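You operate a simulated robot arm through the tools that you are given. There is no shell and no other tool.

The job below is to be done with a simulated robot arm. You get a single attempt, and the scene is never put back.

TASK
Switch the hot plate off and stand the steel cup on the heat pad.
Fine: plate at HOT, over 100 degrees: dial off first and wait till the red lamp is dark; the pad is in the sample bench drawer; drawer shut again. Set down upright: steel sample cup.

Only the result counts: the job must be done as asked and must still hold three seconds after the hand-in. Knocking over, shifting, dropping, spilling or breaking anything else fails it.

THE ROBOT
A 7-joint arm with a two-finger parallel gripper, fixed in place. Base frame: the origin is on the floor under the middle of its stand, x ahead of it, y to its left, z up. Readings come in mm, degrees, newtons and seconds.
With the tool pointing down near the work surface it reaches from about 280 to 680 mm from the base axis. Its first joint turns from -66.0 to 66.0 degrees. Payload 1.57 kg.
The TCP is the grasp point between the finger pads, 30 mm short of the fingertips. In the tool frame z runs along the fingers and y along their closing line. The gripper opens to 110 mm. The fingers are 24 mm wide and 12 mm thick; the gripper's body (48 by 112 mm) begins 78 mm behind the TCP.
Orientation is that of the tool frame in the base frame, as a unit quaternion [x, y, z, w]. With the fingers straight down and closing along the base's y, the tool's x points along the base's -x, its y along +y and its z along -z.

THE INTERFACE
- The arm moves only by the tool drive_tool. Its argument "rows" is a list of rows, each an object (a shift or turn left out is 0, a gripper value left out holds the last) with "linear": the shift along the tool's x, y, z in units of 250 mm (1.0 is 250 mm), a list of three; "turn": the turn, a rotation vector about the tool's x, y, z in units of 60 degrees (1.0 is 60 degrees), a list of three. In form: [{"linear": [tx, ty, tz], "turn": [wx, wy, wz]}, ...]. A call has 1 to 20 rows; each row is the pose to reach, as a shift and turn from the pose commanded when the call began, along the tool's axes at that moment. "hand" is the gripper command, from -1 (fully open) to 1 (shut), values between in proportion, set as the call begins (left out, the last holds). A call with a number of a shift or a turn outside -1 to 1 is refused whole. A row lasts 0.2 s, in which the tool goes at most 50 mm and 8.6 degrees; a call with a longer step from one row to the next is refused whole, and so is a gripper value outside its range. Where a pose cannot be reached the arm comes as near as it can. A force on the tool above 40 N (or 10 N above the force at the start of the call, whichever is more), or a blocked arm, ends the call early, and 0.2 s more pass. The fingers move at their own pace (about 108 mm/s each) and stop on an object; they squeeze with about 26 N. The grip force told is the motor's: it shows also when the fingers shut on nothing. Time passes only in rows, and 0.2 s behind the last, so rows that repeat a pose let the fingers close. It gives the time, the measured TCP pose, the force on the tool (base axes), the opening and the grip force at its end, in the units of the frame above (readings bear some noise), with the torque about the TCP (base axes, N m) and any sound that the robot's microphone picked up, and new pictures: "views" is both (left out), scene, wrist or none.
- Cameras (640 x 400 px; columns grow to the right, rows downward): "scene" is fixed at [150.2, -424.8, 1361.2]; the picture's right is [0.66, -0.75, 0.00], its down [-0.70, -0.61, -0.36] and it looks along [0.27, 0.24, -0.93] (base axes); focal length 214 px, centre (320, 200). "wrist" rides on the gripper at [70, 16, -141] in the tool frame; the picture's right is [-0.23, 0.97, 0.00], its down [-0.85, -0.20, -0.48] and it looks along [-0.47, -0.11, 0.88] (tool axes); focal length 222 px, centre (320, 200). There is no depth. A picture from a camera that has moved, and an enlarged one, comes with that camera's place and axes in the base frame and with its lens.
- close_up(camera, box): a new picture of the part [left, top, right, bottom] of that camera's present view, enlarged. It takes no simulated time.
- close_job(): hands the job in; it is judged then, once.

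Places have to be worked out from the pictures, the camera data and where the tool is seen. Open the gripper and draw the arm clear of the work before you hand the job in, unless the task says otherwise.

The tools are called after "Emit:" as name(argument=value, ...) on one line, values as JSON. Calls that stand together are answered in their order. drive_tool: Moves the arm, as the interface text tells. Its arguments: {"type":"object","properties":{"rows":{"type":"array"},"hand":{"type":"number"},"views":{"type":"string","enum":["both","scene","wrist","none"]}},"required":["rows"]} The other tools are called the same way: close_up (camera, box) takes an enlarged picture of a part of a camera's view; close_job () hands the job in.

At the start:

```text
time_s: 0.0
position: [391.8, 121.3, 1190.5]
orientation: [0.0, 1.0, 0.0, 0.001]
force: [0.2, 0.5, 0.2]
moment: [0.0, 0.01, 0.0]
grip_width: 110.0
gripper_force: 0.1
```

scene: 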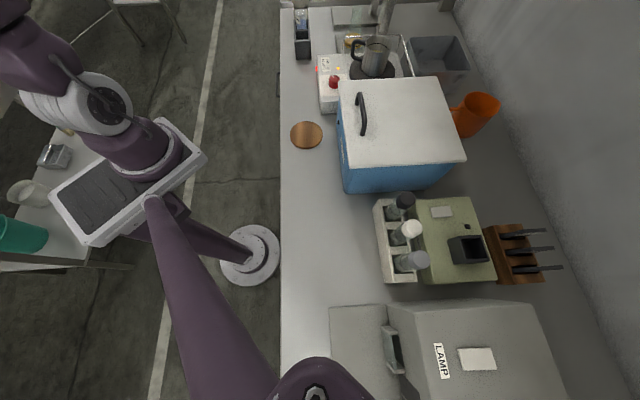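
wrist: 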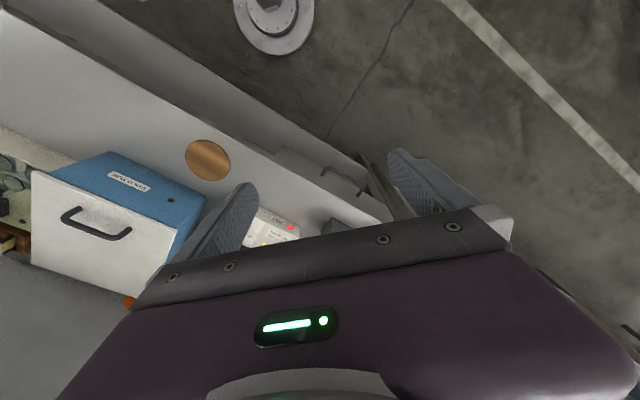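

The first pictures show a bench along the right side with a hot plate (red dial, steel cup on it), a blue box, and other items. I take enlarged views to identify things before moving.

Emit:
close_up(camera="scene", box=[280, 0, 480, 125])

Emit:
close_up(camera="wrist", box=[160, 100, 420, 262])

Emit:
close_up(camera="scene", box=[270, 100, 590, 300])

```text
3.20 times, centred on (380, 62) of scene
camera zoom: at [150.2, -424.8, 1361.2], right [0.66, -0.75, 0.0], down [-0.7, -0.61, -0.36], along [0.27, 0.24, -0.93], focal length 686 px, centre (128, 640)
```

zoom: 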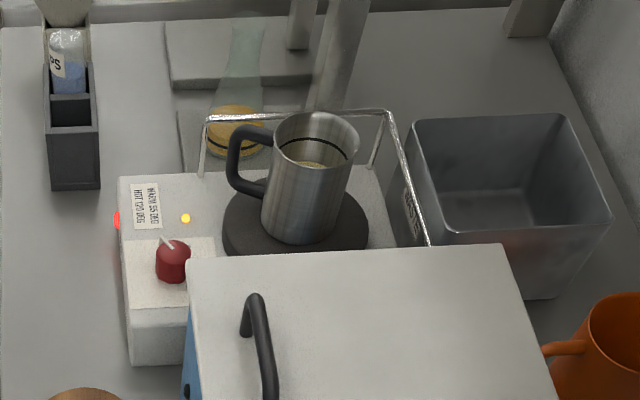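

```text
2.46 times, centred on (290, 181) of wrist
camera zoom: at [323.0, 136.9, 1331.7], right [0.23, 0.97, 0.0], down [0.85, -0.2, 0.48], along [0.47, -0.11, -0.88], focal length 547 px, centre (394, 247)
```

zoom: 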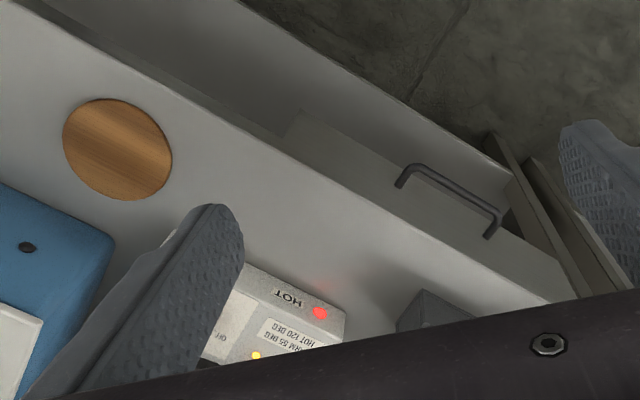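

```text
2.00 times, centred on (430, 200) of scene
camera zoom: at [150.2, -424.8, 1361.2], right [0.66, -0.75, 0.0], down [-0.7, -0.61, -0.36], along [0.27, 0.24, -0.93], focal length 429 px, centre (100, 200)
```

zoom: 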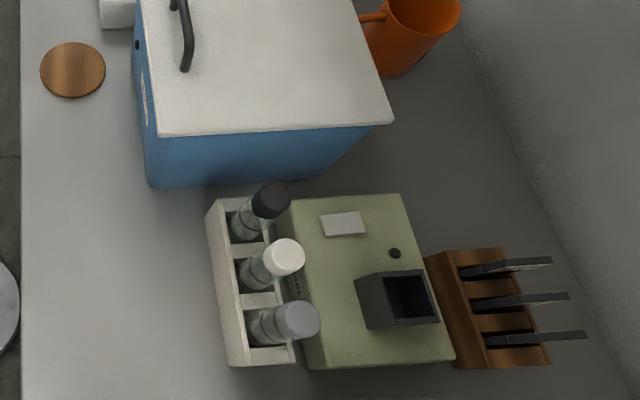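

Triangulating the wooden disc from both cameras puts the bench top at about z=860, with its front edge running at 45° and about 320 mm from the base axis. The drawer handle looks to be on the bench front, about 490 mm along it. I yaw the tool 45° to square up with the bench and move over to view the drawer and hot plate.

Emit:
drive_tool(rows=[{"linear": [-0.035, 0.075, 0.027], "turn": [0, 0, 0.125]}, {"linear": [-0.07, 0.15, 0.053], "turn": [0, 0, 0.25]}, {"linear": [-0.106, 0.224, 0.08], "turn": [0, 0, 0.375]}, {"linear": [-0.141, 0.299, 0.107], "turn": [0, 0, 0.5]}, {"linear": [-0.177, 0.373, 0.133], "turn": [0, 0, 0.625]}, {"linear": [-0.212, 0.448, 0.16], "turn": [0, 0, 0.75]}, {"linear": [-0.212, 0.448, 0.16], "turn": [0, 0, 0.75]}], views="both")

```text
time_s: 1.6
position: [445.5, 232.5, 1150.0]
orientation: [0.383, 0.924, 0.0, 0.0]
force: [-0.3, 0.8, -0.1]
moment: [-0.02, 0.02, -0.01]
grip_width: 110.1
gripper_force: 0.0
camera wrist: at [408.0, 293.0, 1291.6], right [0.85, 0.53, 0.0], down [0.46, -0.75, 0.48], along [0.25, -0.41, -0.88], focal length 222 px, centre (320, 200)
```

scene: 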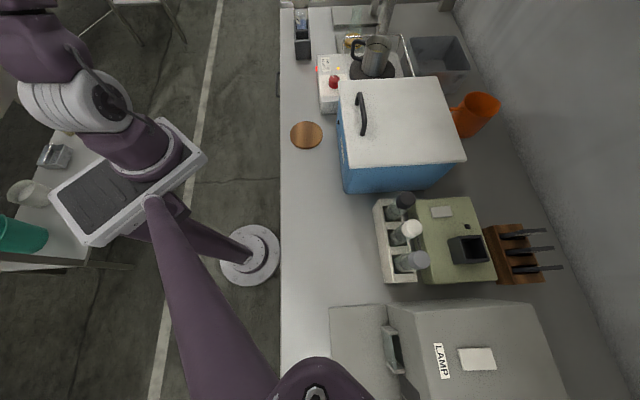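
wrist: 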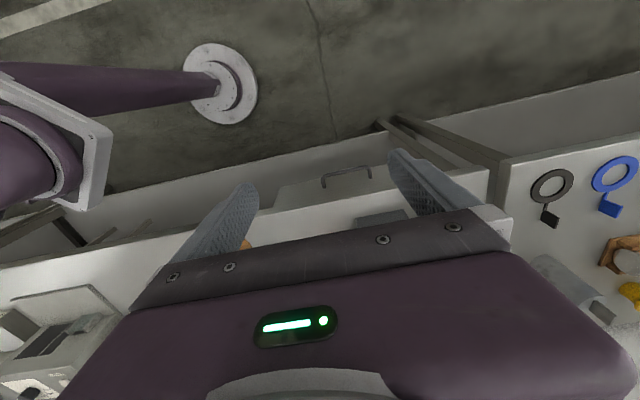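

The bench front with the drawer and its bar handle is visible just below the fingers; another bench with hanging rings is to its right. I zoom in on the drawer region to see the details.

Emit:
close_up(camera="wrist", box=[240, 130, 440, 255])

Emit:
close_up(camera="wrist", box=[440, 120, 640, 245])

Emit:
close_up(camera="scene", box=[0, 0, 280, 280])

```text
3.20 times, centred on (340, 192) of wrist
camera zoom: at [408.0, 293.0, 1291.6], right [0.85, 0.53, 0.0], down [0.46, -0.75, 0.48], along [0.25, -0.41, -0.88], focal length 711 px, centre (256, 224)
```

zoom: 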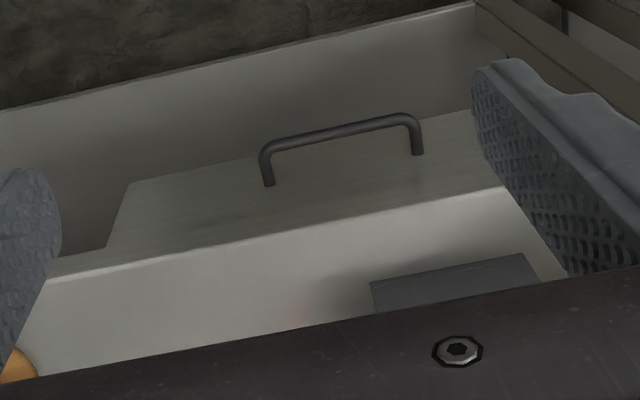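

```text
3.20 times, centred on (540, 182) of wrist
camera zoom: at [408.0, 293.0, 1291.6], right [0.85, 0.53, 0.0], down [0.46, -0.75, 0.48], along [0.25, -0.41, -0.88], focal length 711 px, centre (-384, 256)
```

zoom: 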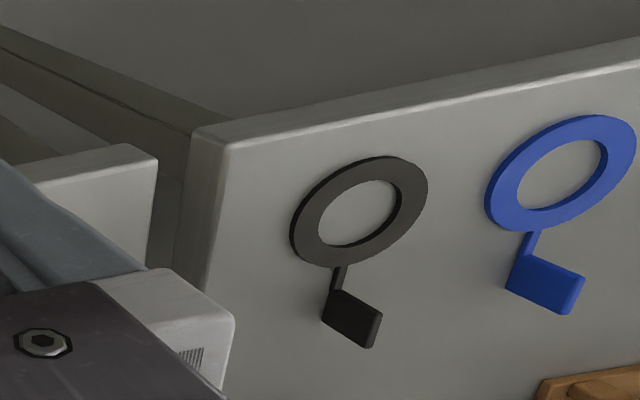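

```text
1.43 times, centred on (140, 140) of scene
camera zoom: at [150.2, -424.7, 1361.2], right [0.66, -0.75, 0.0], down [-0.7, -0.61, -0.36], along [0.27, 0.24, -0.93], focal length 306 px, centre (577, 286)
```

zoom: 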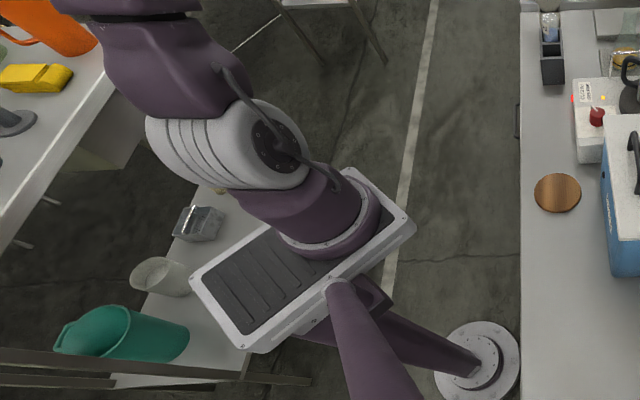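

The drawer front spans about a=326–690 along the bench and z≈726–832. Its bar handle is at about a=450–567, standing about 29 mm off the face at z≈789. The dial comes first, so I move over the hot plate at a safe height to look at it.

Emit:
drive_tool(rows=[{"linear": [-0.137, -0.091, 0]}, {"linear": [-0.274, -0.182, 0]}, {"linear": [-0.411, -0.273, 0]}, {"linear": [-0.548, -0.364, 0]}, {"linear": [-0.685, -0.455, 0]}, {"linear": [-0.822, -0.547, 0]}, {"linear": [-0.958, -0.638, 0]}, {"linear": [-0.958, -0.638, 0]}], views="both")

```text
time_s: 3.4
position: [501.7, -47.7, 1148.6]
orientation: [0.383, 0.924, 0.001, 0.0]
force: [0.1, 0.0, 0.7]
moment: [-0.01, 0.0, -0.01]
grip_width: 110.2
gripper_force: 0.1
camera wrist: at [464.1, 12.5, 1290.6], right [0.85, 0.53, 0.0], down [0.46, -0.75, 0.48], along [0.25, -0.41, -0.88], focal length 222 px, centre (320, 200)
```

scene: 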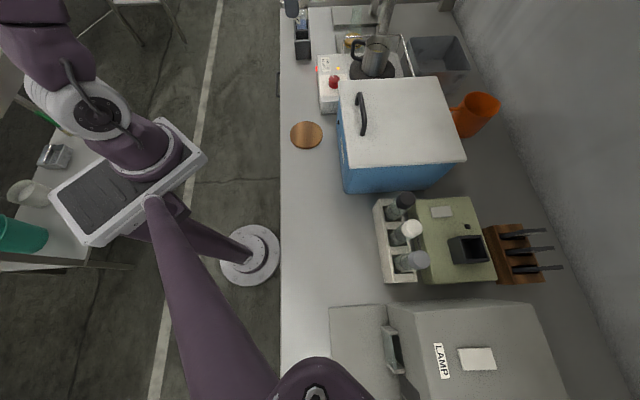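
wrist: 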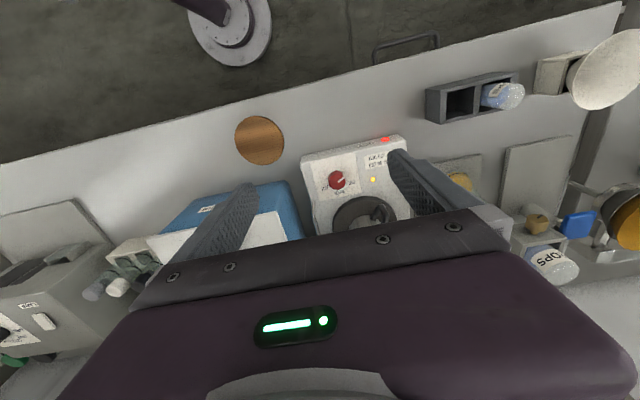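

Emit:
close_up(camera="wrist", box=[290, 120, 430, 240])

Emit:
close_up(camera="scene", box=[300, 25, 420, 115])

Emit:
close_up(camera="wrist", box=[400, 20, 640, 260])

```text
3.33 times, centred on (360, 180) of wrist
camera zoom: at [464.1, 12.5, 1290.6], right [0.85, 0.53, 0.0], down [0.46, -0.75, 0.48], along [0.25, -0.41, -0.88], focal length 740 px, centre (187, 267)
```

zoom: 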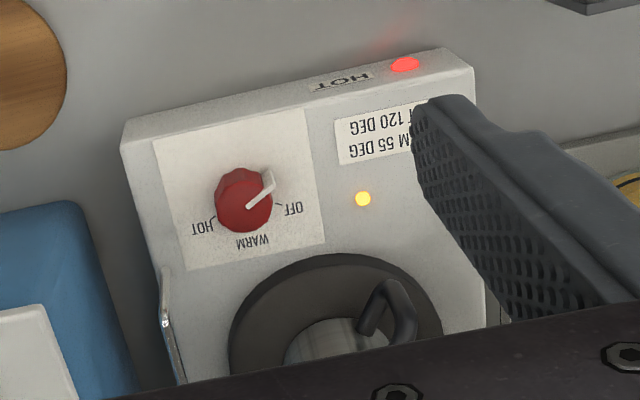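

```text
4.44 times, centred on (360, 70) of scene
camera zoom: at [150.2, -424.8, 1361.2], right [0.66, -0.75, 0.0], down [-0.7, -0.61, -0.36], along [0.27, 0.24, -0.93], focal length 953 px, centre (142, 778)
```

zoom: 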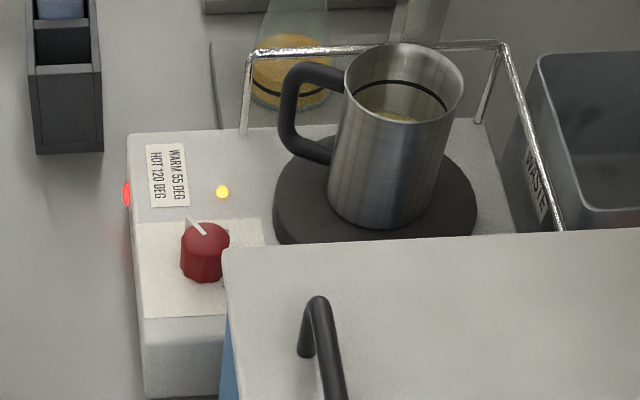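

```text
1.67 times, centred on (520, 140) of wrist
camera zoom: at [464.1, 12.5, 1290.6], right [0.85, 0.53, 0.0], down [0.46, -0.75, 0.48], along [0.25, -0.41, -0.88], focal length 370 px, centre (-13, 300)
```

zoom: 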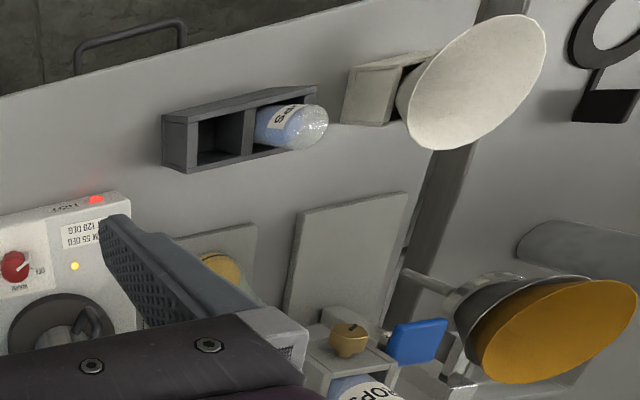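

Emit:
close_up(camera="wrist", box=[322, 158, 362, 198])

Emit:
close_up(camera="scene", box=[322, 65, 352, 90])

```text
10.00 times, centred on (342, 178) of wrist
camera zoom: at [464.1, 12.5, 1290.6], right [0.85, 0.53, 0.0], down [0.46, -0.75, 0.48], along [0.25, -0.41, -0.88], focal length 2221 px, centre (100, 420)
```

zoom: 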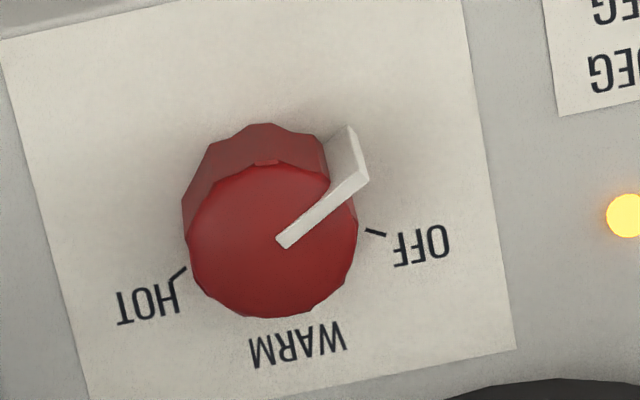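

```text
16.00 times, centred on (337, 78) of scene
camera zoom: at [150.2, -424.8, 1361.2], right [0.66, -0.75, 0.0], down [-0.7, -0.61, -0.36], along [0.27, 0.24, -0.93], focal length 3432 px, centre (48, 2160)
```

zoom: 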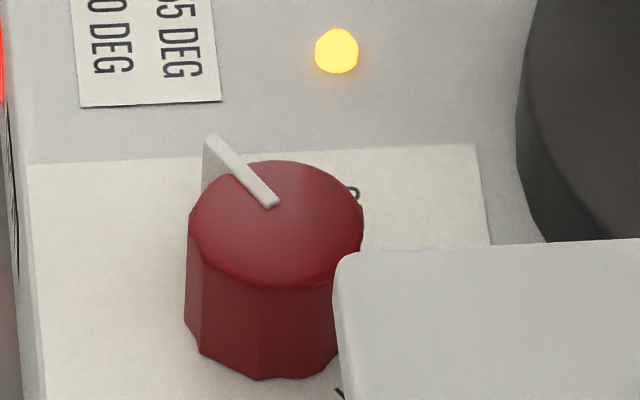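

Zooming in, the dial labels run OFF, WARM, HOT at about 30°, 90° and 150°, measured from +a toward +n. The white fin points to about −30°, exactly opposite HOT, and a yellow lamp and the red HOT lamp are both lit. I put the dial at about a=330, n=480 with its top at z≈935. I move above it with a narrower opening, yawed 30°, to look closer before touching it.

Emit:
drive_tool(rows=[{"linear": [-0.073, 0.007, 0.087], "turn": [0, 0, 0.1]}, {"linear": [-0.146, 0.014, 0.174], "turn": [0, 0, 0.2]}, {"linear": [-0.22, 0.022, 0.26], "turn": [0, 0, 0.3]}, {"linear": [-0.293, 0.029, 0.347], "turn": [0, 0, 0.4]}, {"linear": [-0.366, 0.036, 0.434], "turn": [0, 0, 0.5]}, {"linear": [-0.366, 0.036, 0.434], "turn": [0, 0, 0.5]}], hand=0.09, views="both")

```text
time_s: 4.8
position: [572.9, -107.2, 1041.7]
orientation: [0.609, 0.793, 0.0, -0.001]
force: [-1.0, -0.2, 0.2]
moment: [-0.01, -0.04, 0.04]
grip_width: 50.2
gripper_force: 0.0
camera wrist: at [571.0, -36.8, 1182.0], right [1.0, 0.03, 0.0], down [0.03, -0.88, 0.48], along [0.02, -0.48, -0.88], focal length 222 px, centre (320, 200)
```

scene: 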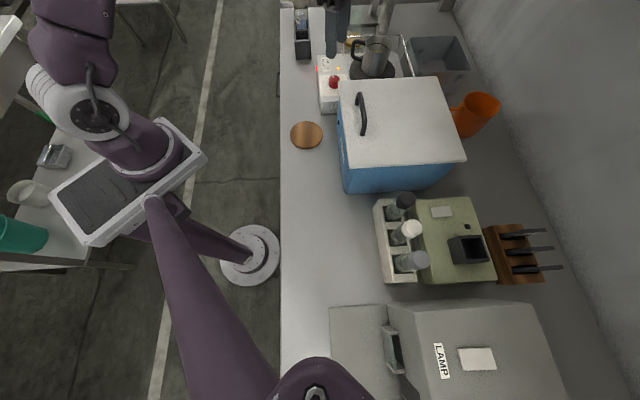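
wrist: 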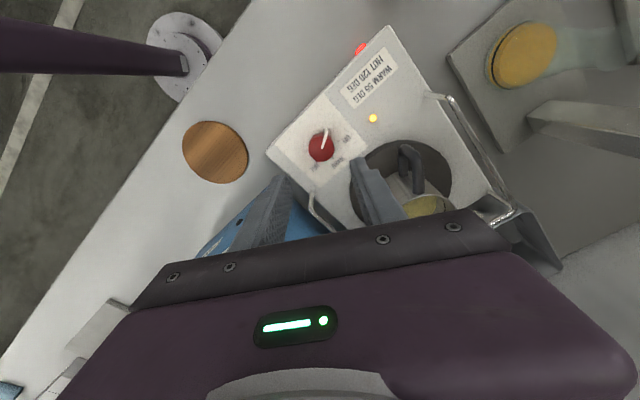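

Emit:
close_up(camera="wrist", box=[285, 90, 385, 190])

Emit:
close_up(camera="wrist", box=[300, 80, 560, 280])

Emit:
close_up(camera="scene", box=[300, 0, 440, 115])

```text
4.00 times, centred on (335, 140) of wrist
camera zoom: at [571.0, -36.8, 1182.0], right [1.0, 0.03, 0.0], down [0.03, -0.88, 0.48], along [0.02, -0.48, -0.88], focal length 888 px, centre (260, 440)
```

zoom: 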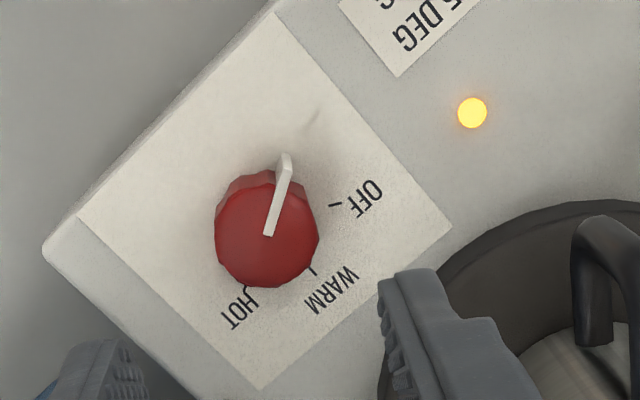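

```text
2.00 times, centred on (430, 180) of wrist
camera zoom: at [571.0, -36.8, 1182.0], right [1.0, 0.03, 0.0], down [0.03, -0.88, 0.48], along [0.02, -0.48, -0.88], focal length 444 px, centre (100, 240)
```

zoom: 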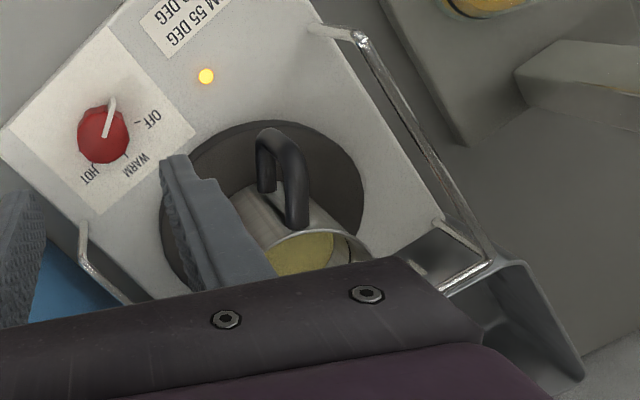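

```text
3.48 times, centred on (370, 58) of scene
camera zoom: at [150.2, -424.8, 1361.2], right [0.66, -0.75, 0.0], down [-0.7, -0.61, -0.36], along [0.27, 0.24, -0.93], focal length 746 px, centre (146, 696)
```

zoom: 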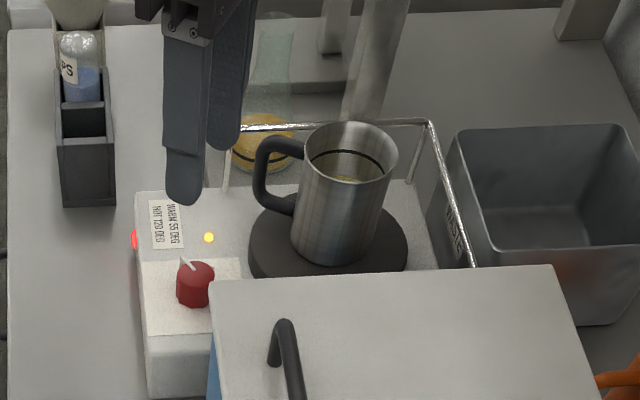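

A faint mark shows on the panel near the fin, so I enlarge it further to read the dial before touching it.

Emit:
close_up(camera="wrist", box=[312, 108, 352, 168])

Emit:
close_up(camera="wrist", box=[326, 110, 346, 130])

Emit:
close_up(camera="wrist", box=[335, 30, 405, 130])

```text
6.67 times, centred on (332, 138) of wrist
camera zoom: at [571.0, -36.8, 1182.0], right [1.0, 0.03, 0.0], down [0.03, -0.88, 0.48], along [0.02, -0.48, -0.88], focal length 1481 px, centre (240, 613)
```

zoom: 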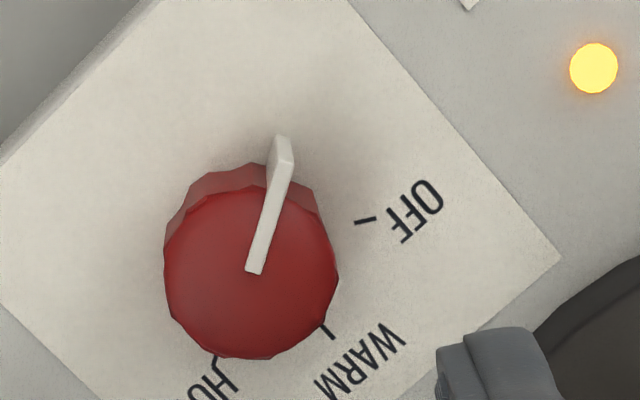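

```text
16.00 times, centred on (336, 120) of wrist
camera zoom: at [571.0, -36.8, 1182.0], right [1.0, 0.03, 0.0], down [0.03, -0.88, 0.48], along [0.02, -0.48, -0.88], focal length 3554 px, centre (64, 1480)
```

zoom: 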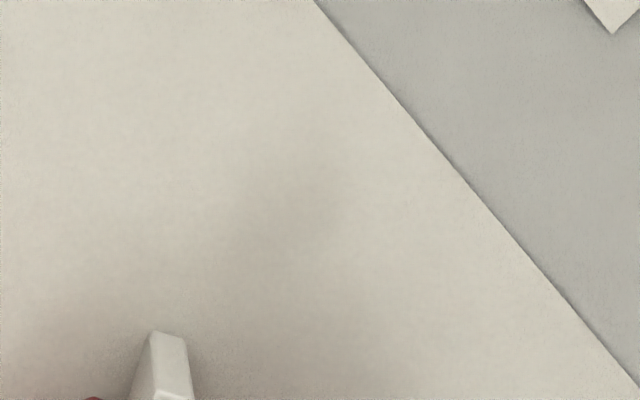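

```text
4.00 times, centred on (370, 80) of wrist
camera zoom: at [571.0, -36.8, 1182.0], right [1.0, 0.03, 0.0], down [0.03, -0.88, 0.48], along [0.02, -0.48, -0.88], focal length 888 px, centre (120, 680)
```

zoom: 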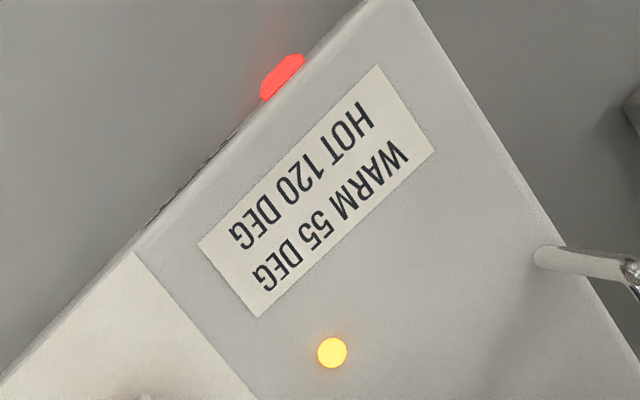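

The labels confirm OFF≈30°, WARM≈90° and HOT≈150°, with the fin at about −30°. I refine the dial centre to base (576.5, −106) and descend partway so the fingertips straddle the dial top, clear of the panel, to check the fit.

Emit:
drive_tool(rows=[{"linear": [0.001, 0.015, 0.1]}, {"linear": [0.001, 0.015, 0.2]}, {"linear": [0.001, 0.015, 0.28]}, {"linear": [0.001, 0.015, 0.33]}, {"linear": [0.001, 0.015, 0.33]}], views="both")

Emit:
close_up(camera="wrist", box=[240, 110, 440, 235])

Emit:
close_up(camera="scene", box=[300, 25, 420, 115])

```text
time_s: 6.0
position: [575.9, -106.7, 960.2]
orientation: [0.609, 0.793, 0.0, 0.0]
force: [0.5, 0.2, 0.2]
moment: [0.01, -0.02, -0.03]
grip_width: 50.1
gripper_force: 0.0
camera wrist: at [574.5, -36.0, 1101.4], right [1.0, 0.03, 0.0], down [0.03, -0.88, 0.48], along [0.02, -0.48, -0.88], focal length 222 px, centre (320, 200)
```

scene: 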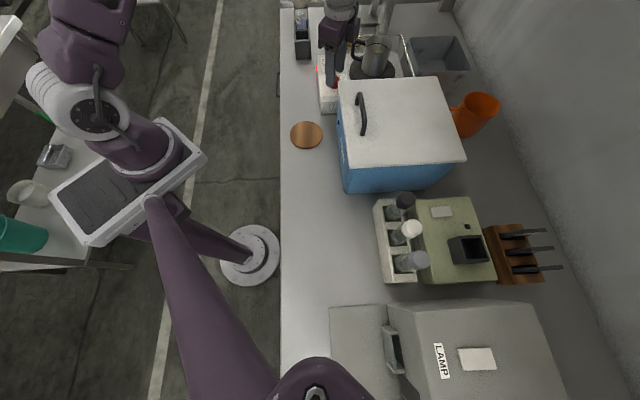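
wrist: 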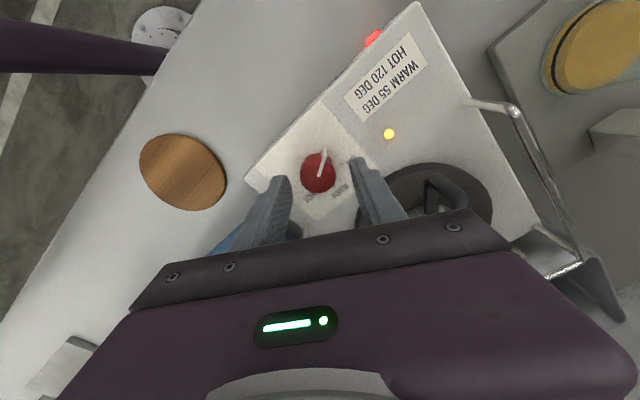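

```text
3.20 times, centred on (340, 172) of wrist
camera zoom: at [574.5, -36.0, 1101.4], right [1.0, 0.03, 0.0], down [0.03, -0.88, 0.48], along [0.02, -0.48, -0.88], focal length 711 px, centre (256, 288)
```

zoom: 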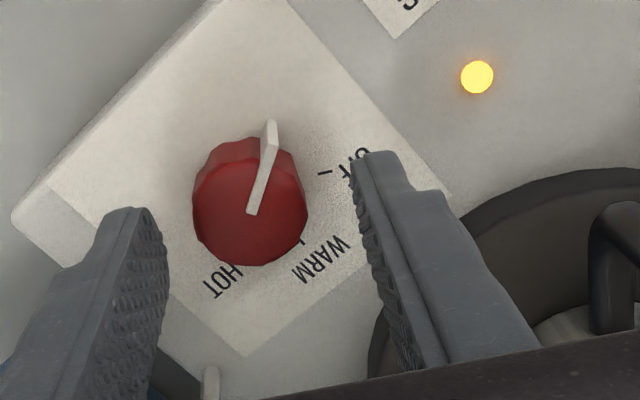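

```text
4.44 times, centred on (360, 70) of scene
camera zoom: at [150.2, -424.8, 1361.2], right [0.66, -0.75, 0.0], down [-0.7, -0.61, -0.36], along [0.27, 0.24, -0.93], focal length 953 px, centre (142, 778)
```

zoom: 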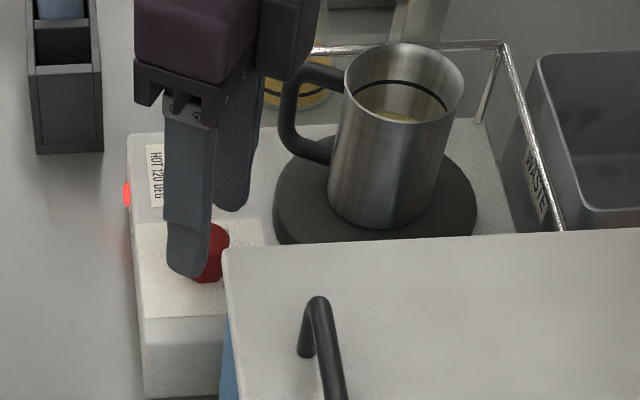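

The fingers straddle the dial concentrically, with fingertips at z≈930. The scene view suggests the panel is at about z=905–910 and the dial top near 925–930, so I go down another 13 mm and recheck.

Emit:
drive_tool(rows=[{"linear": [0, 0, 0.02]}, {"linear": [0, 0, 0.04]}, {"linear": [0, 0, 0.052]}, {"linear": [0, 0, 0.052]}], views="none")

Emit:
close_up(camera="wrist", box=[240, 110, 440, 235])

Emit:
close_up(camera="scene", box=[315, 50, 365, 100])

```text
time_s: 7.0
position: [575.9, -107.0, 946.8]
orientation: [0.609, 0.793, 0.0, 0.0]
force: [-0.3, -0.1, 0.1]
moment: [-0.02, 0.02, -0.01]
grip_width: 50.4
gripper_force: 0.0
```

```text
3.20 times, centred on (340, 172) of wrist
camera zoom: at [574.4, -35.8, 1088.2], right [1.0, 0.03, 0.0], down [0.03, -0.88, 0.48], along [0.02, -0.48, -0.88], focal length 711 px, centre (256, 288)
```

zoom: 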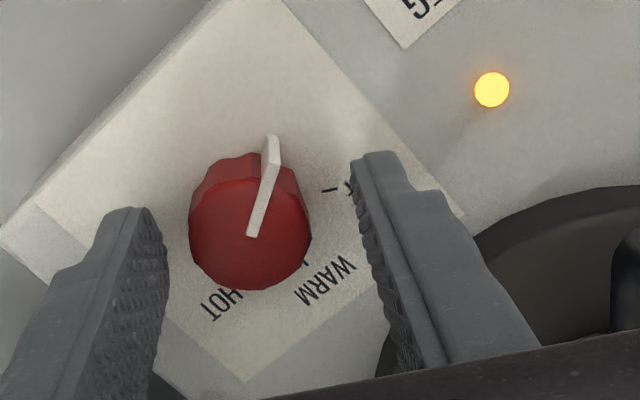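

```text
8.00 times, centred on (340, 75) of scene
camera zoom: at [150.2, -424.8, 1361.2], right [0.66, -0.75, 0.0], down [-0.7, -0.61, -0.36], along [0.27, 0.24, -0.93], focal length 1716 px, centre (160, 1200)
```

zoom: 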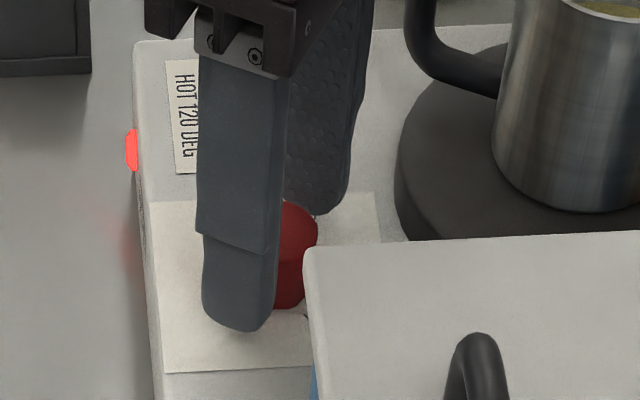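

Fingertips are at z≈917 and straddle the dial with no contact force. I go 3 mm lower, then close on it in the next call.

Emit:
drive_tool(rows=[{"linear": [0, 0, 0.012]}, {"linear": [0, 0, 0.012]}], views="none")

Emit:
drive_tool(rows=[{"linear": [0, 0, 0]}, {"linear": [0, 0, 0]}, {"linear": [0, 0, 0]}, {"linear": [0, 0, 0]}], hand=1, views="none")

Emit:
close_up(camera="wrist", box=[240, 110, 440, 235])

```text
time_s: 7.6
position: [575.7, -107.1, 942.8]
orientation: [0.609, 0.793, 0.0, 0.0]
force: [0.6, -0.5, 0.3]
moment: [0.03, 0.04, -0.02]
grip_width: 50.3
gripper_force: 0.1
```

```text
time_s: 8.6
position: [574.5, -107.3, 943.7]
orientation: [0.61, 0.793, -0.002, -0.001]
force: [-20.7, -3.4, 2.6]
moment: [-0.06, 0.7, -0.05]
grip_width: 29.3
gripper_force: 39.1
```

```text
3.20 times, centred on (340, 172) of wrist
camera zoom: at [573.3, -36.1, 1085.1], right [1.0, 0.03, 0.0], down [0.03, -0.88, 0.48], along [0.01, -0.48, -0.88], focal length 711 px, centre (256, 288)
```

zoom: 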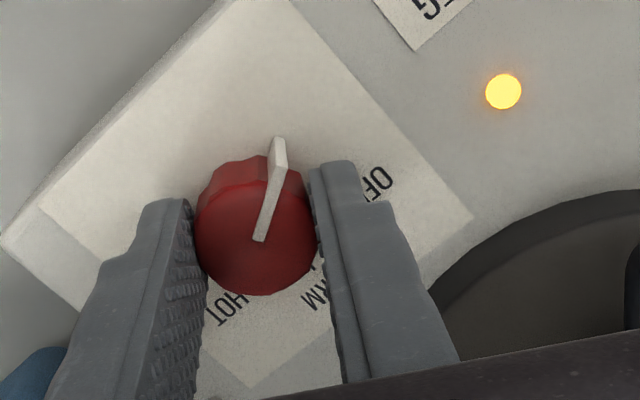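

The dial is gripped (width 29.3 mm), but a side force of about −21 N shows I'm slightly off-centre, so I correct 1.3 mm along the closing line. Then I try a small counter-clockwise turn (from above) of about 16° and read the torque and picture.

Emit:
drive_tool(rows=[{"linear": [0, -0.005, 0]}, {"linear": [0, -0.005, 0], "turn": [0, 0, -0.13]}, {"linear": [0, -0.005, 0], "turn": [0, 0, -0.26]}, {"linear": [0, -0.005, 0], "turn": [0, 0, -0.26]}], views="none")

Emit:
close_up(camera="wrist", box=[240, 110, 440, 235])

```text
time_s: 9.6
position: [574.0, -107.9, 943.2]
orientation: [0.494, 0.869, 0.0, 0.0]
force: [-18.8, -3.7, 6.8]
moment: [-0.29, 0.54, 0.02]
grip_width: 29.4
gripper_force: 38.4
```

```text
3.20 times, centred on (340, 172) of wrist
camera zoom: at [553.4, -39.5, 1085.1], right [0.95, 0.3, 0.0], down [0.26, -0.84, 0.48], along [0.14, -0.46, -0.88], focal length 711 px, centre (256, 288)
```

zoom: 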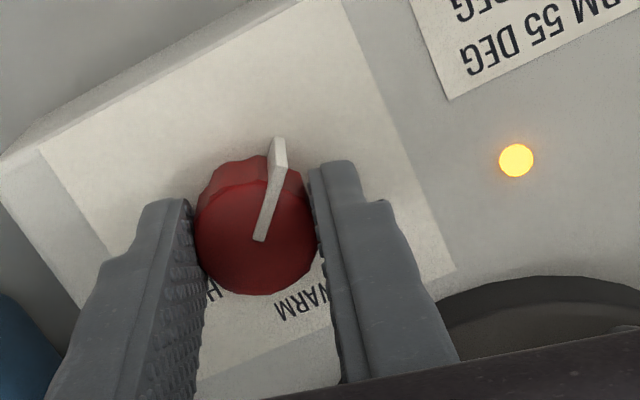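

The dial turns freely with the hand and the torque is about 0, so this direction is not blocked, and the yellow lamp is still lit. Before going on I check that the steady side force has not moved the hot plate.

Emit:
close_up(camera="scene", box=[300, 25, 420, 115])

```text
4.44 times, centred on (360, 70) of scene
camera zoom: at [149.7, -424.8, 1361.2], right [0.66, -0.75, 0.0], down [-0.7, -0.61, -0.36], along [0.27, 0.24, -0.93], focal length 953 px, centre (142, 778)
```

zoom: 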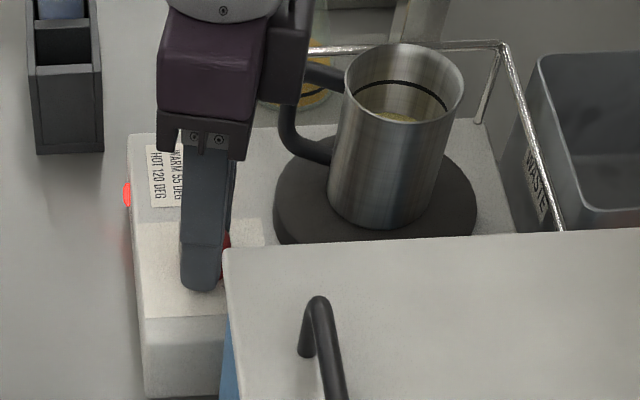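

The hot plate has not moved. I continue counter-clockwise to a total of about −60° (the WARM step), trimming 3 mm toward −x to relieve the side force.

Emit:
drive_tool(rows=[{"linear": [0.006, -0.01, 0]}, {"linear": [0.006, -0.01, 0], "turn": [0, 0, -0.13]}, {"linear": [0.006, -0.01, 0], "turn": [0, 0, -0.26]}, {"linear": [0.006, -0.01, 0], "turn": [0, 0, -0.39]}, {"linear": [0.006, -0.01, 0], "turn": [0, 0, -0.52]}, {"linear": [0.006, -0.01, 0], "turn": [0, 0, -0.64]}, {"linear": [0.006, -0.01, 0], "turn": [0, 0, -0.74]}, {"linear": [0.006, -0.01, 0], "turn": [0, 0, -0.74]}], views="none")

Emit:
close_up(camera="wrist", box=[200, 60, 440, 235])

Emit:
close_up(camera="scene", box=[300, 25, 420, 115])

```text
time_s: 11.4
position: [573.5, -107.7, 943.9]
orientation: [0.13, 0.991, 0.0, 0.004]
force: [20.5, -12.4, 11.7]
moment: [-0.35, -0.45, -0.05]
grip_width: 29.4
gripper_force: 39.7
```

```text
2.29 times, centred on (320, 148) of wrist
camera zoom: at [510.6, -73.9, 1084.8], right [0.47, 0.88, 0.0], down [0.77, -0.41, 0.48], along [0.43, -0.23, -0.88], focal length 508 px, centre (320, 320)
```

zoom: 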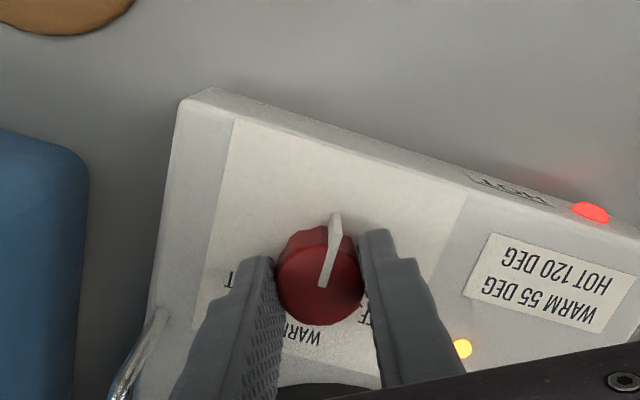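

```text
4.44 times, centred on (360, 70) of scene
camera zoom: at [150.5, -425.0, 1361.0], right [0.66, -0.75, 0.0], down [-0.7, -0.61, -0.36], along [0.27, 0.24, -0.93], focal length 953 px, centre (142, 778)
```

zoom: 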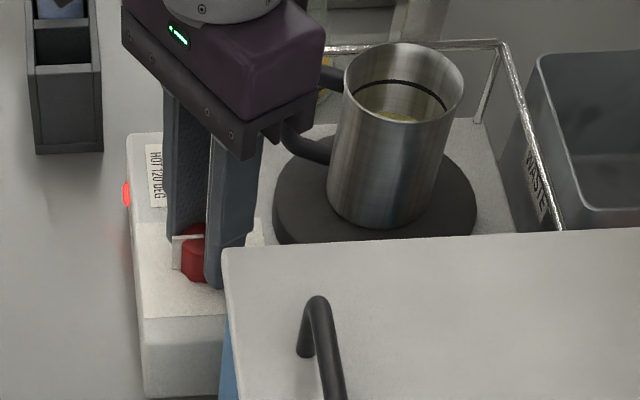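

Total turn is about −60° and the fin now points to −90°. The side force flipped sign, so the dial centre is near (573.5, −108). I trim accordingly and turn the remaining −60° toward OFF.

Emit:
drive_tool(rows=[{"linear": [-0.006, -0.002, 0], "turn": [0, 0, 0]}, {"linear": [-0.006, -0.002, 0], "turn": [0, 0, -0.13]}, {"linear": [-0.006, -0.002, 0], "turn": [0, 0, -0.26]}, {"linear": [-0.006, -0.002, 0], "turn": [0, 0, -0.39]}, {"linear": [-0.006, -0.002, 0], "turn": [0, 0, -0.52]}, {"linear": [-0.006, -0.002, 0], "turn": [0, 0, -0.65]}, {"linear": [-0.006, -0.002, 0], "turn": [0, 0, -0.78]}, {"linear": [-0.006, -0.002, 0], "turn": [0, 0, -0.9]}, {"linear": [-0.006, -0.002, 0], "turn": [0, 0, -1.0]}, {"linear": [-0.006, -0.002, 0], "turn": [0, 0, -1.0]}], views="none")

Emit:
close_up(camera="wrist", box=[200, 60, 520, 260])

Emit:
close_up(camera="scene", box=[300, 25, 420, 115])

```text
time_s: 13.6
position: [573.7, -108.1, 943.3]
orientation: [-0.383, 0.924, -0.001, 0.0]
force: [9.5, -11.8, 26.8]
moment: [-0.39, -0.28, -0.42]
grip_width: 29.4
gripper_force: 38.8
```

```text
2.00 times, centred on (360, 160) of wrist
camera zoom: at [513.6, -146.2, 1084.8], right [-0.53, 0.85, 0.0], down [0.74, 0.46, 0.48], along [0.41, 0.25, -0.88], focal length 444 px, centre (240, 280)
```

zoom: 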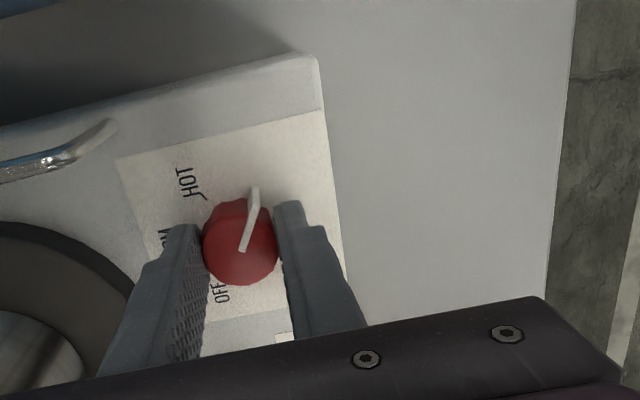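

```text
4.44 times, centred on (360, 70) of scene
camera zoom: at [150.0, -424.9, 1361.1], right [0.66, -0.75, 0.0], down [-0.7, -0.61, -0.36], along [0.27, 0.24, -0.93], focal length 953 px, centre (142, 778)
```

zoom: 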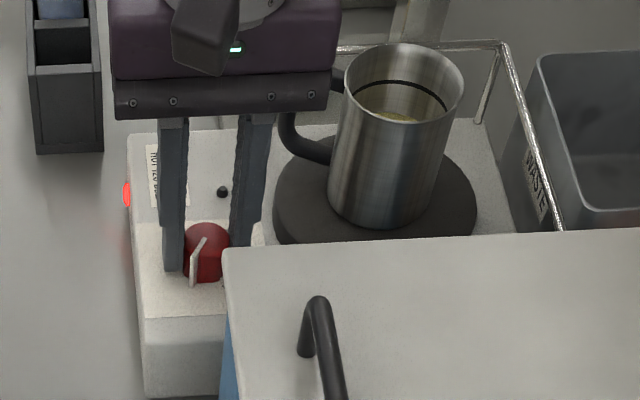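

The yellow heating lamp is now dark and the torque rose to −0.42 N·m, so the dial is at its OFF stop. I release it with a small opening, since the heater disc is close, and lift straight up.

Emit:
drive_tool(rows=[{"linear": [0, 0, 0]}, {"linear": [0, 0, 0]}, {"linear": [0, 0, 0]}], hand=0.27, views="none")

Emit:
drive_tool(rows=[{"linear": [0, 0, -0.06]}, {"linear": [0, 0, -0.2]}, {"linear": [0, 0, -0.4]}, {"linear": [0, 0, -0.6]}, {"linear": [0, 0, -0.6]}], views="both")

Emit:
close_up(camera="scene", box=[300, 25, 420, 115])

```text
time_s: 14.4
position: [573.6, -107.7, 942.6]
orientation: [-0.383, 0.924, 0.001, -0.001]
force: [0.2, 0.0, 0.2]
moment: [-0.01, -0.01, 0.01]
grip_width: 39.9
gripper_force: 0.1
```

```text
time_s: 15.6
position: [569.8, -106.7, 1093.2]
orientation: [-0.383, 0.924, 0.0, -0.001]
force: [0.1, -0.8, -0.4]
moment: [-0.03, -0.02, -0.02]
grip_width: 40.2
gripper_force: 0.0
camera wrist: at [509.9, -145.3, 1235.2], right [-0.53, 0.85, 0.0], down [0.75, 0.46, 0.48], along [0.41, 0.25, -0.88], focal length 222 px, centre (320, 200)
```

scene: 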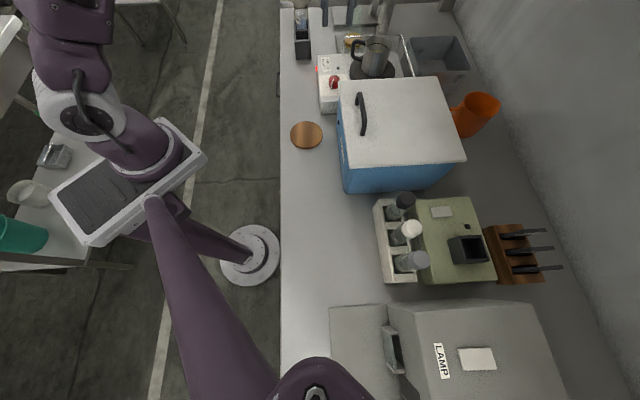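
wrist: 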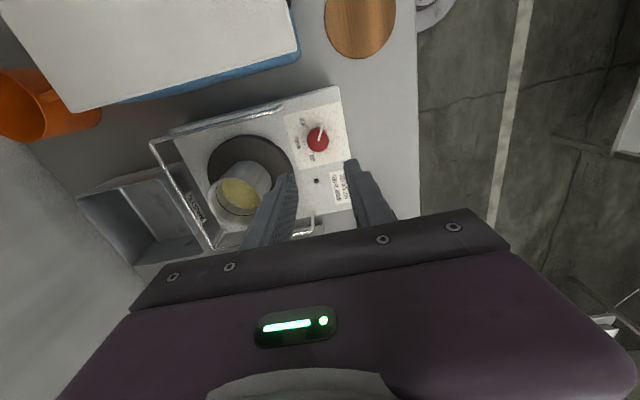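

```text
4.44 times, centred on (360, 70) of scene
camera zoom: at [150.2, -424.8, 1361.2], right [0.66, -0.75, 0.0], down [-0.7, -0.61, -0.36], along [0.27, 0.24, -0.93], focal length 953 px, centre (142, 778)
```

zoom: 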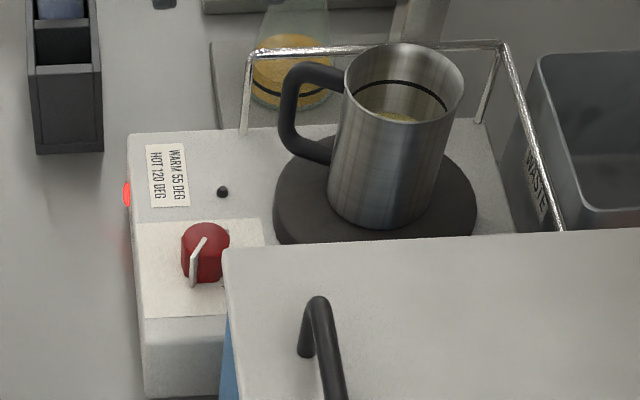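

The dial is OFF (yellow lamp dark) and the red lamp is still lit while the plate cools, so I use the wait on the drawer. I move over the handle at about a=495, n=289, with the closing line already across the bar.

Emit:
drive_tool(rows=[{"linear": [-0.11, 0.126, 0]}, {"linear": [-0.22, 0.252, 0]}, {"linear": [-0.335, 0.379, 0]}, {"linear": [-0.446, 0.505, 0.03]}, {"linear": [-0.558, 0.632, 0.1]}, {"linear": [-0.67, 0.758, 0.2]}, {"linear": [-0.67, 0.758, 0.3]}, {"linear": [-0.67, 0.758, 0.372]}, {"linear": [-0.67, 0.758, 0.372]}], hand=0.56, views="both")

Emit:
close_up(camera="wrist", box=[220, 100, 420, 225])

```text
time_s: 17.6
position: [558.1, 144.1, 1000.4]
orientation: [-0.383, 0.924, 0.0, 0.0]
force: [0.4, 0.0, 0.0]
moment: [0.04, -0.04, 0.0]
grip_width: 24.3
gripper_force: 0.1
camera wrist: at [497.6, 106.3, 1142.4], right [-0.53, 0.85, 0.0], down [0.75, 0.46, 0.48], along [0.41, 0.25, -0.88], focal length 222 px, centre (320, 200)
```

scene: 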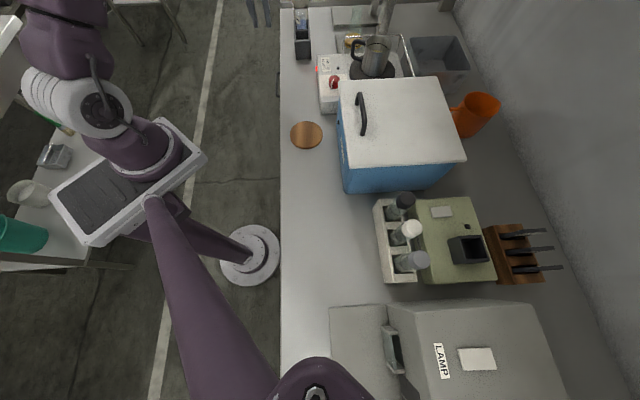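
wrist: 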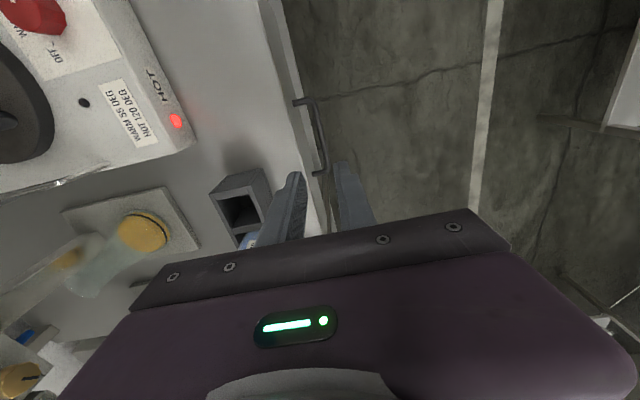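

```text
3.20 times, centred on (320, 162) of wrist
camera zoom: at [497.6, 106.3, 1142.4], right [-0.53, 0.85, 0.0], down [0.75, 0.46, 0.48], along [0.41, 0.25, -0.88], focal length 711 px, centre (320, 320)
```

zoom: 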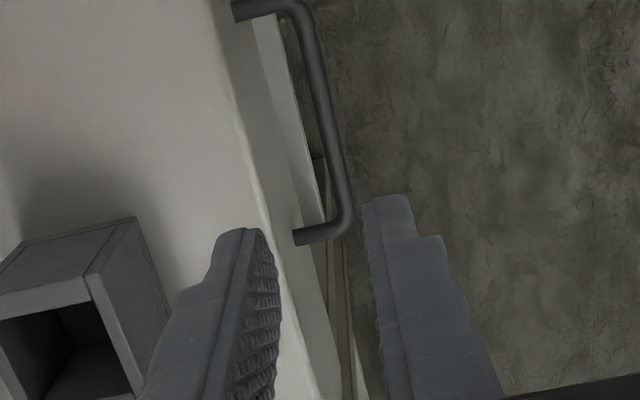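

From here the bar is at n≈293, a≈453–565, z≈779, with the bench edge and drawer face at n≈322. The tube rack is close at a≥495, so I shift to a≈474 on the bar, descend until the fingertips are just above bench-top level, and recheck the clearances.

Emit:
drive_tool(rows=[{"linear": [0.09, 0, 0.02]}, {"linear": [0.09, 0, 0.15]}, {"linear": [0.09, 0, 0.3]}, {"linear": [0.09, 0, 0.4]}, {"linear": [0.09, 0, 0.4]}], views="both")

Emit:
close_up(camera="wrist", box=[220, 100, 420, 225])

```text
time_s: 18.8
position: [538.8, 128.6, 899.3]
orientation: [-0.383, 0.924, 0.0, 0.0]
force: [-0.3, 0.2, 0.6]
moment: [0.02, -0.01, 0.02]
grip_width: 24.1
gripper_force: 0.1
camera wrist: at [480.5, 90.4, 1040.9], right [-0.53, 0.85, 0.0], down [0.75, 0.46, 0.48], along [0.41, 0.25, -0.88], focal length 222 px, centre (320, 200)
```

scene: 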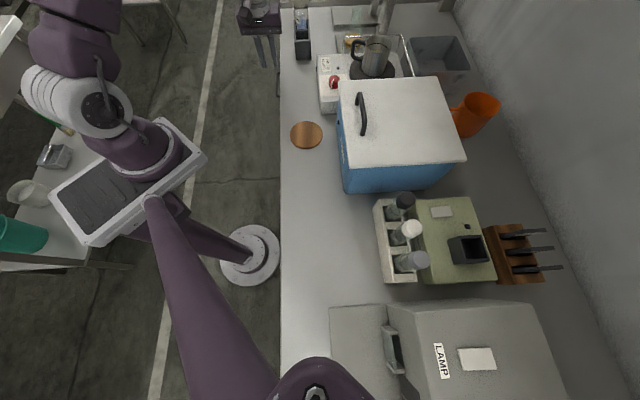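
wrist: 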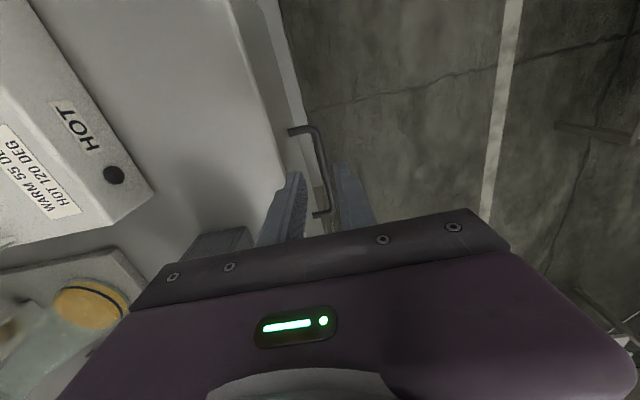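

```text
3.20 times, centred on (320, 162) of wrist
camera zoom: at [480.5, 90.4, 1040.9], right [-0.53, 0.85, 0.0], down [0.75, 0.46, 0.48], along [0.41, 0.25, -0.88], focal length 711 px, centre (320, 320)
```

zoom: 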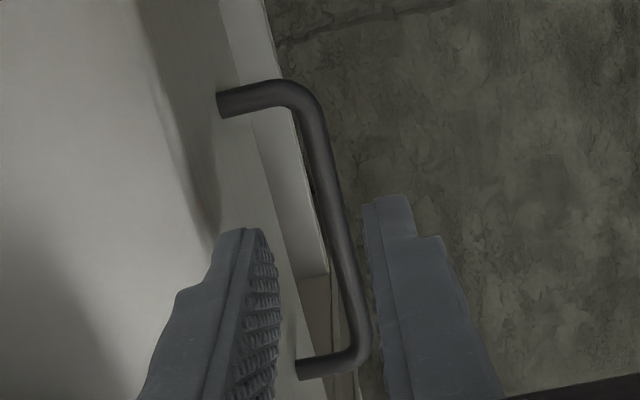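

The red HOT lamp has now gone dark, so the plate has cooled below its limit. The bar is at n≈293 with the TCP at n≈290, so I shift 3 mm toward the bench and lower the fingers around the bar to TCP z≈800.

Emit:
drive_tool(rows=[{"linear": [-0.016, -0.012, 0.02]}, {"linear": [-0.016, -0.012, 0.12]}, {"linear": [-0.016, -0.012, 0.22]}, {"linear": [-0.016, -0.012, 0.31]}, {"linear": [-0.016, -0.012, 0.37]}, {"linear": [-0.016, -0.012, 0.397]}, {"linear": [-0.016, -0.012, 0.397]}], views="none")

Emit:
close_up(camera="wrist", box=[220, 100, 420, 225])

Emit:
close_up(camera="scene", box=[220, 0, 420, 125])

```text
time_s: 19.6
position: [549.6, 126.9, 853.5]
orientation: [-0.381, 0.925, -0.004, 0.002]
force: [-12.0, -3.9, 22.4]
moment: [-0.5, -0.22, -0.3]
grip_width: 19.4
gripper_force: 0.1
stopped in row 4: the force on the tool passed its limit at 82 N (the readings are from after the stop); the commanded pose is now the measured one
```

```text
3.20 times, centred on (320, 162) of wrist
camera zoom: at [487.5, 90.3, 994.3], right [-0.53, 0.85, -0.01], down [0.74, 0.46, 0.48], along [0.41, 0.25, -0.88], focal length 711 px, centre (320, 320)
```

zoom: 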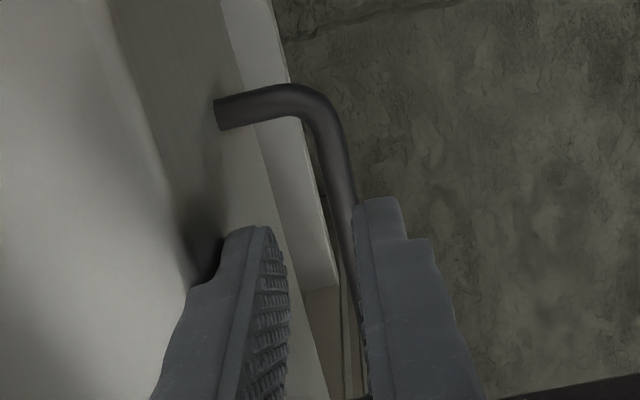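

```text
3.20 times, centred on (320, 62) of scene
camera zoom: at [149.6, -424.9, 1361.2], right [0.66, -0.75, 0.0], down [-0.7, -0.61, -0.36], along [0.27, 0.24, -0.93], focal length 686 px, centre (320, 640)
```

zoom: 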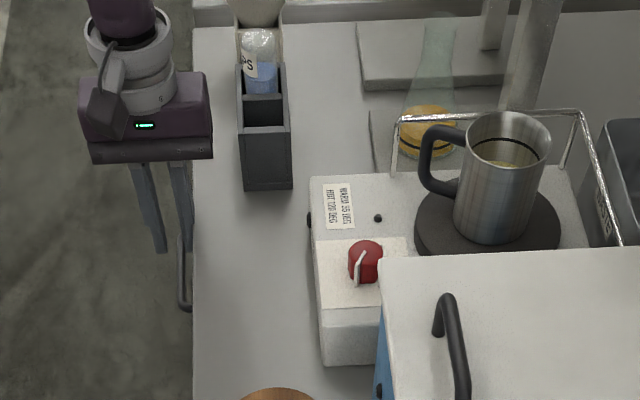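

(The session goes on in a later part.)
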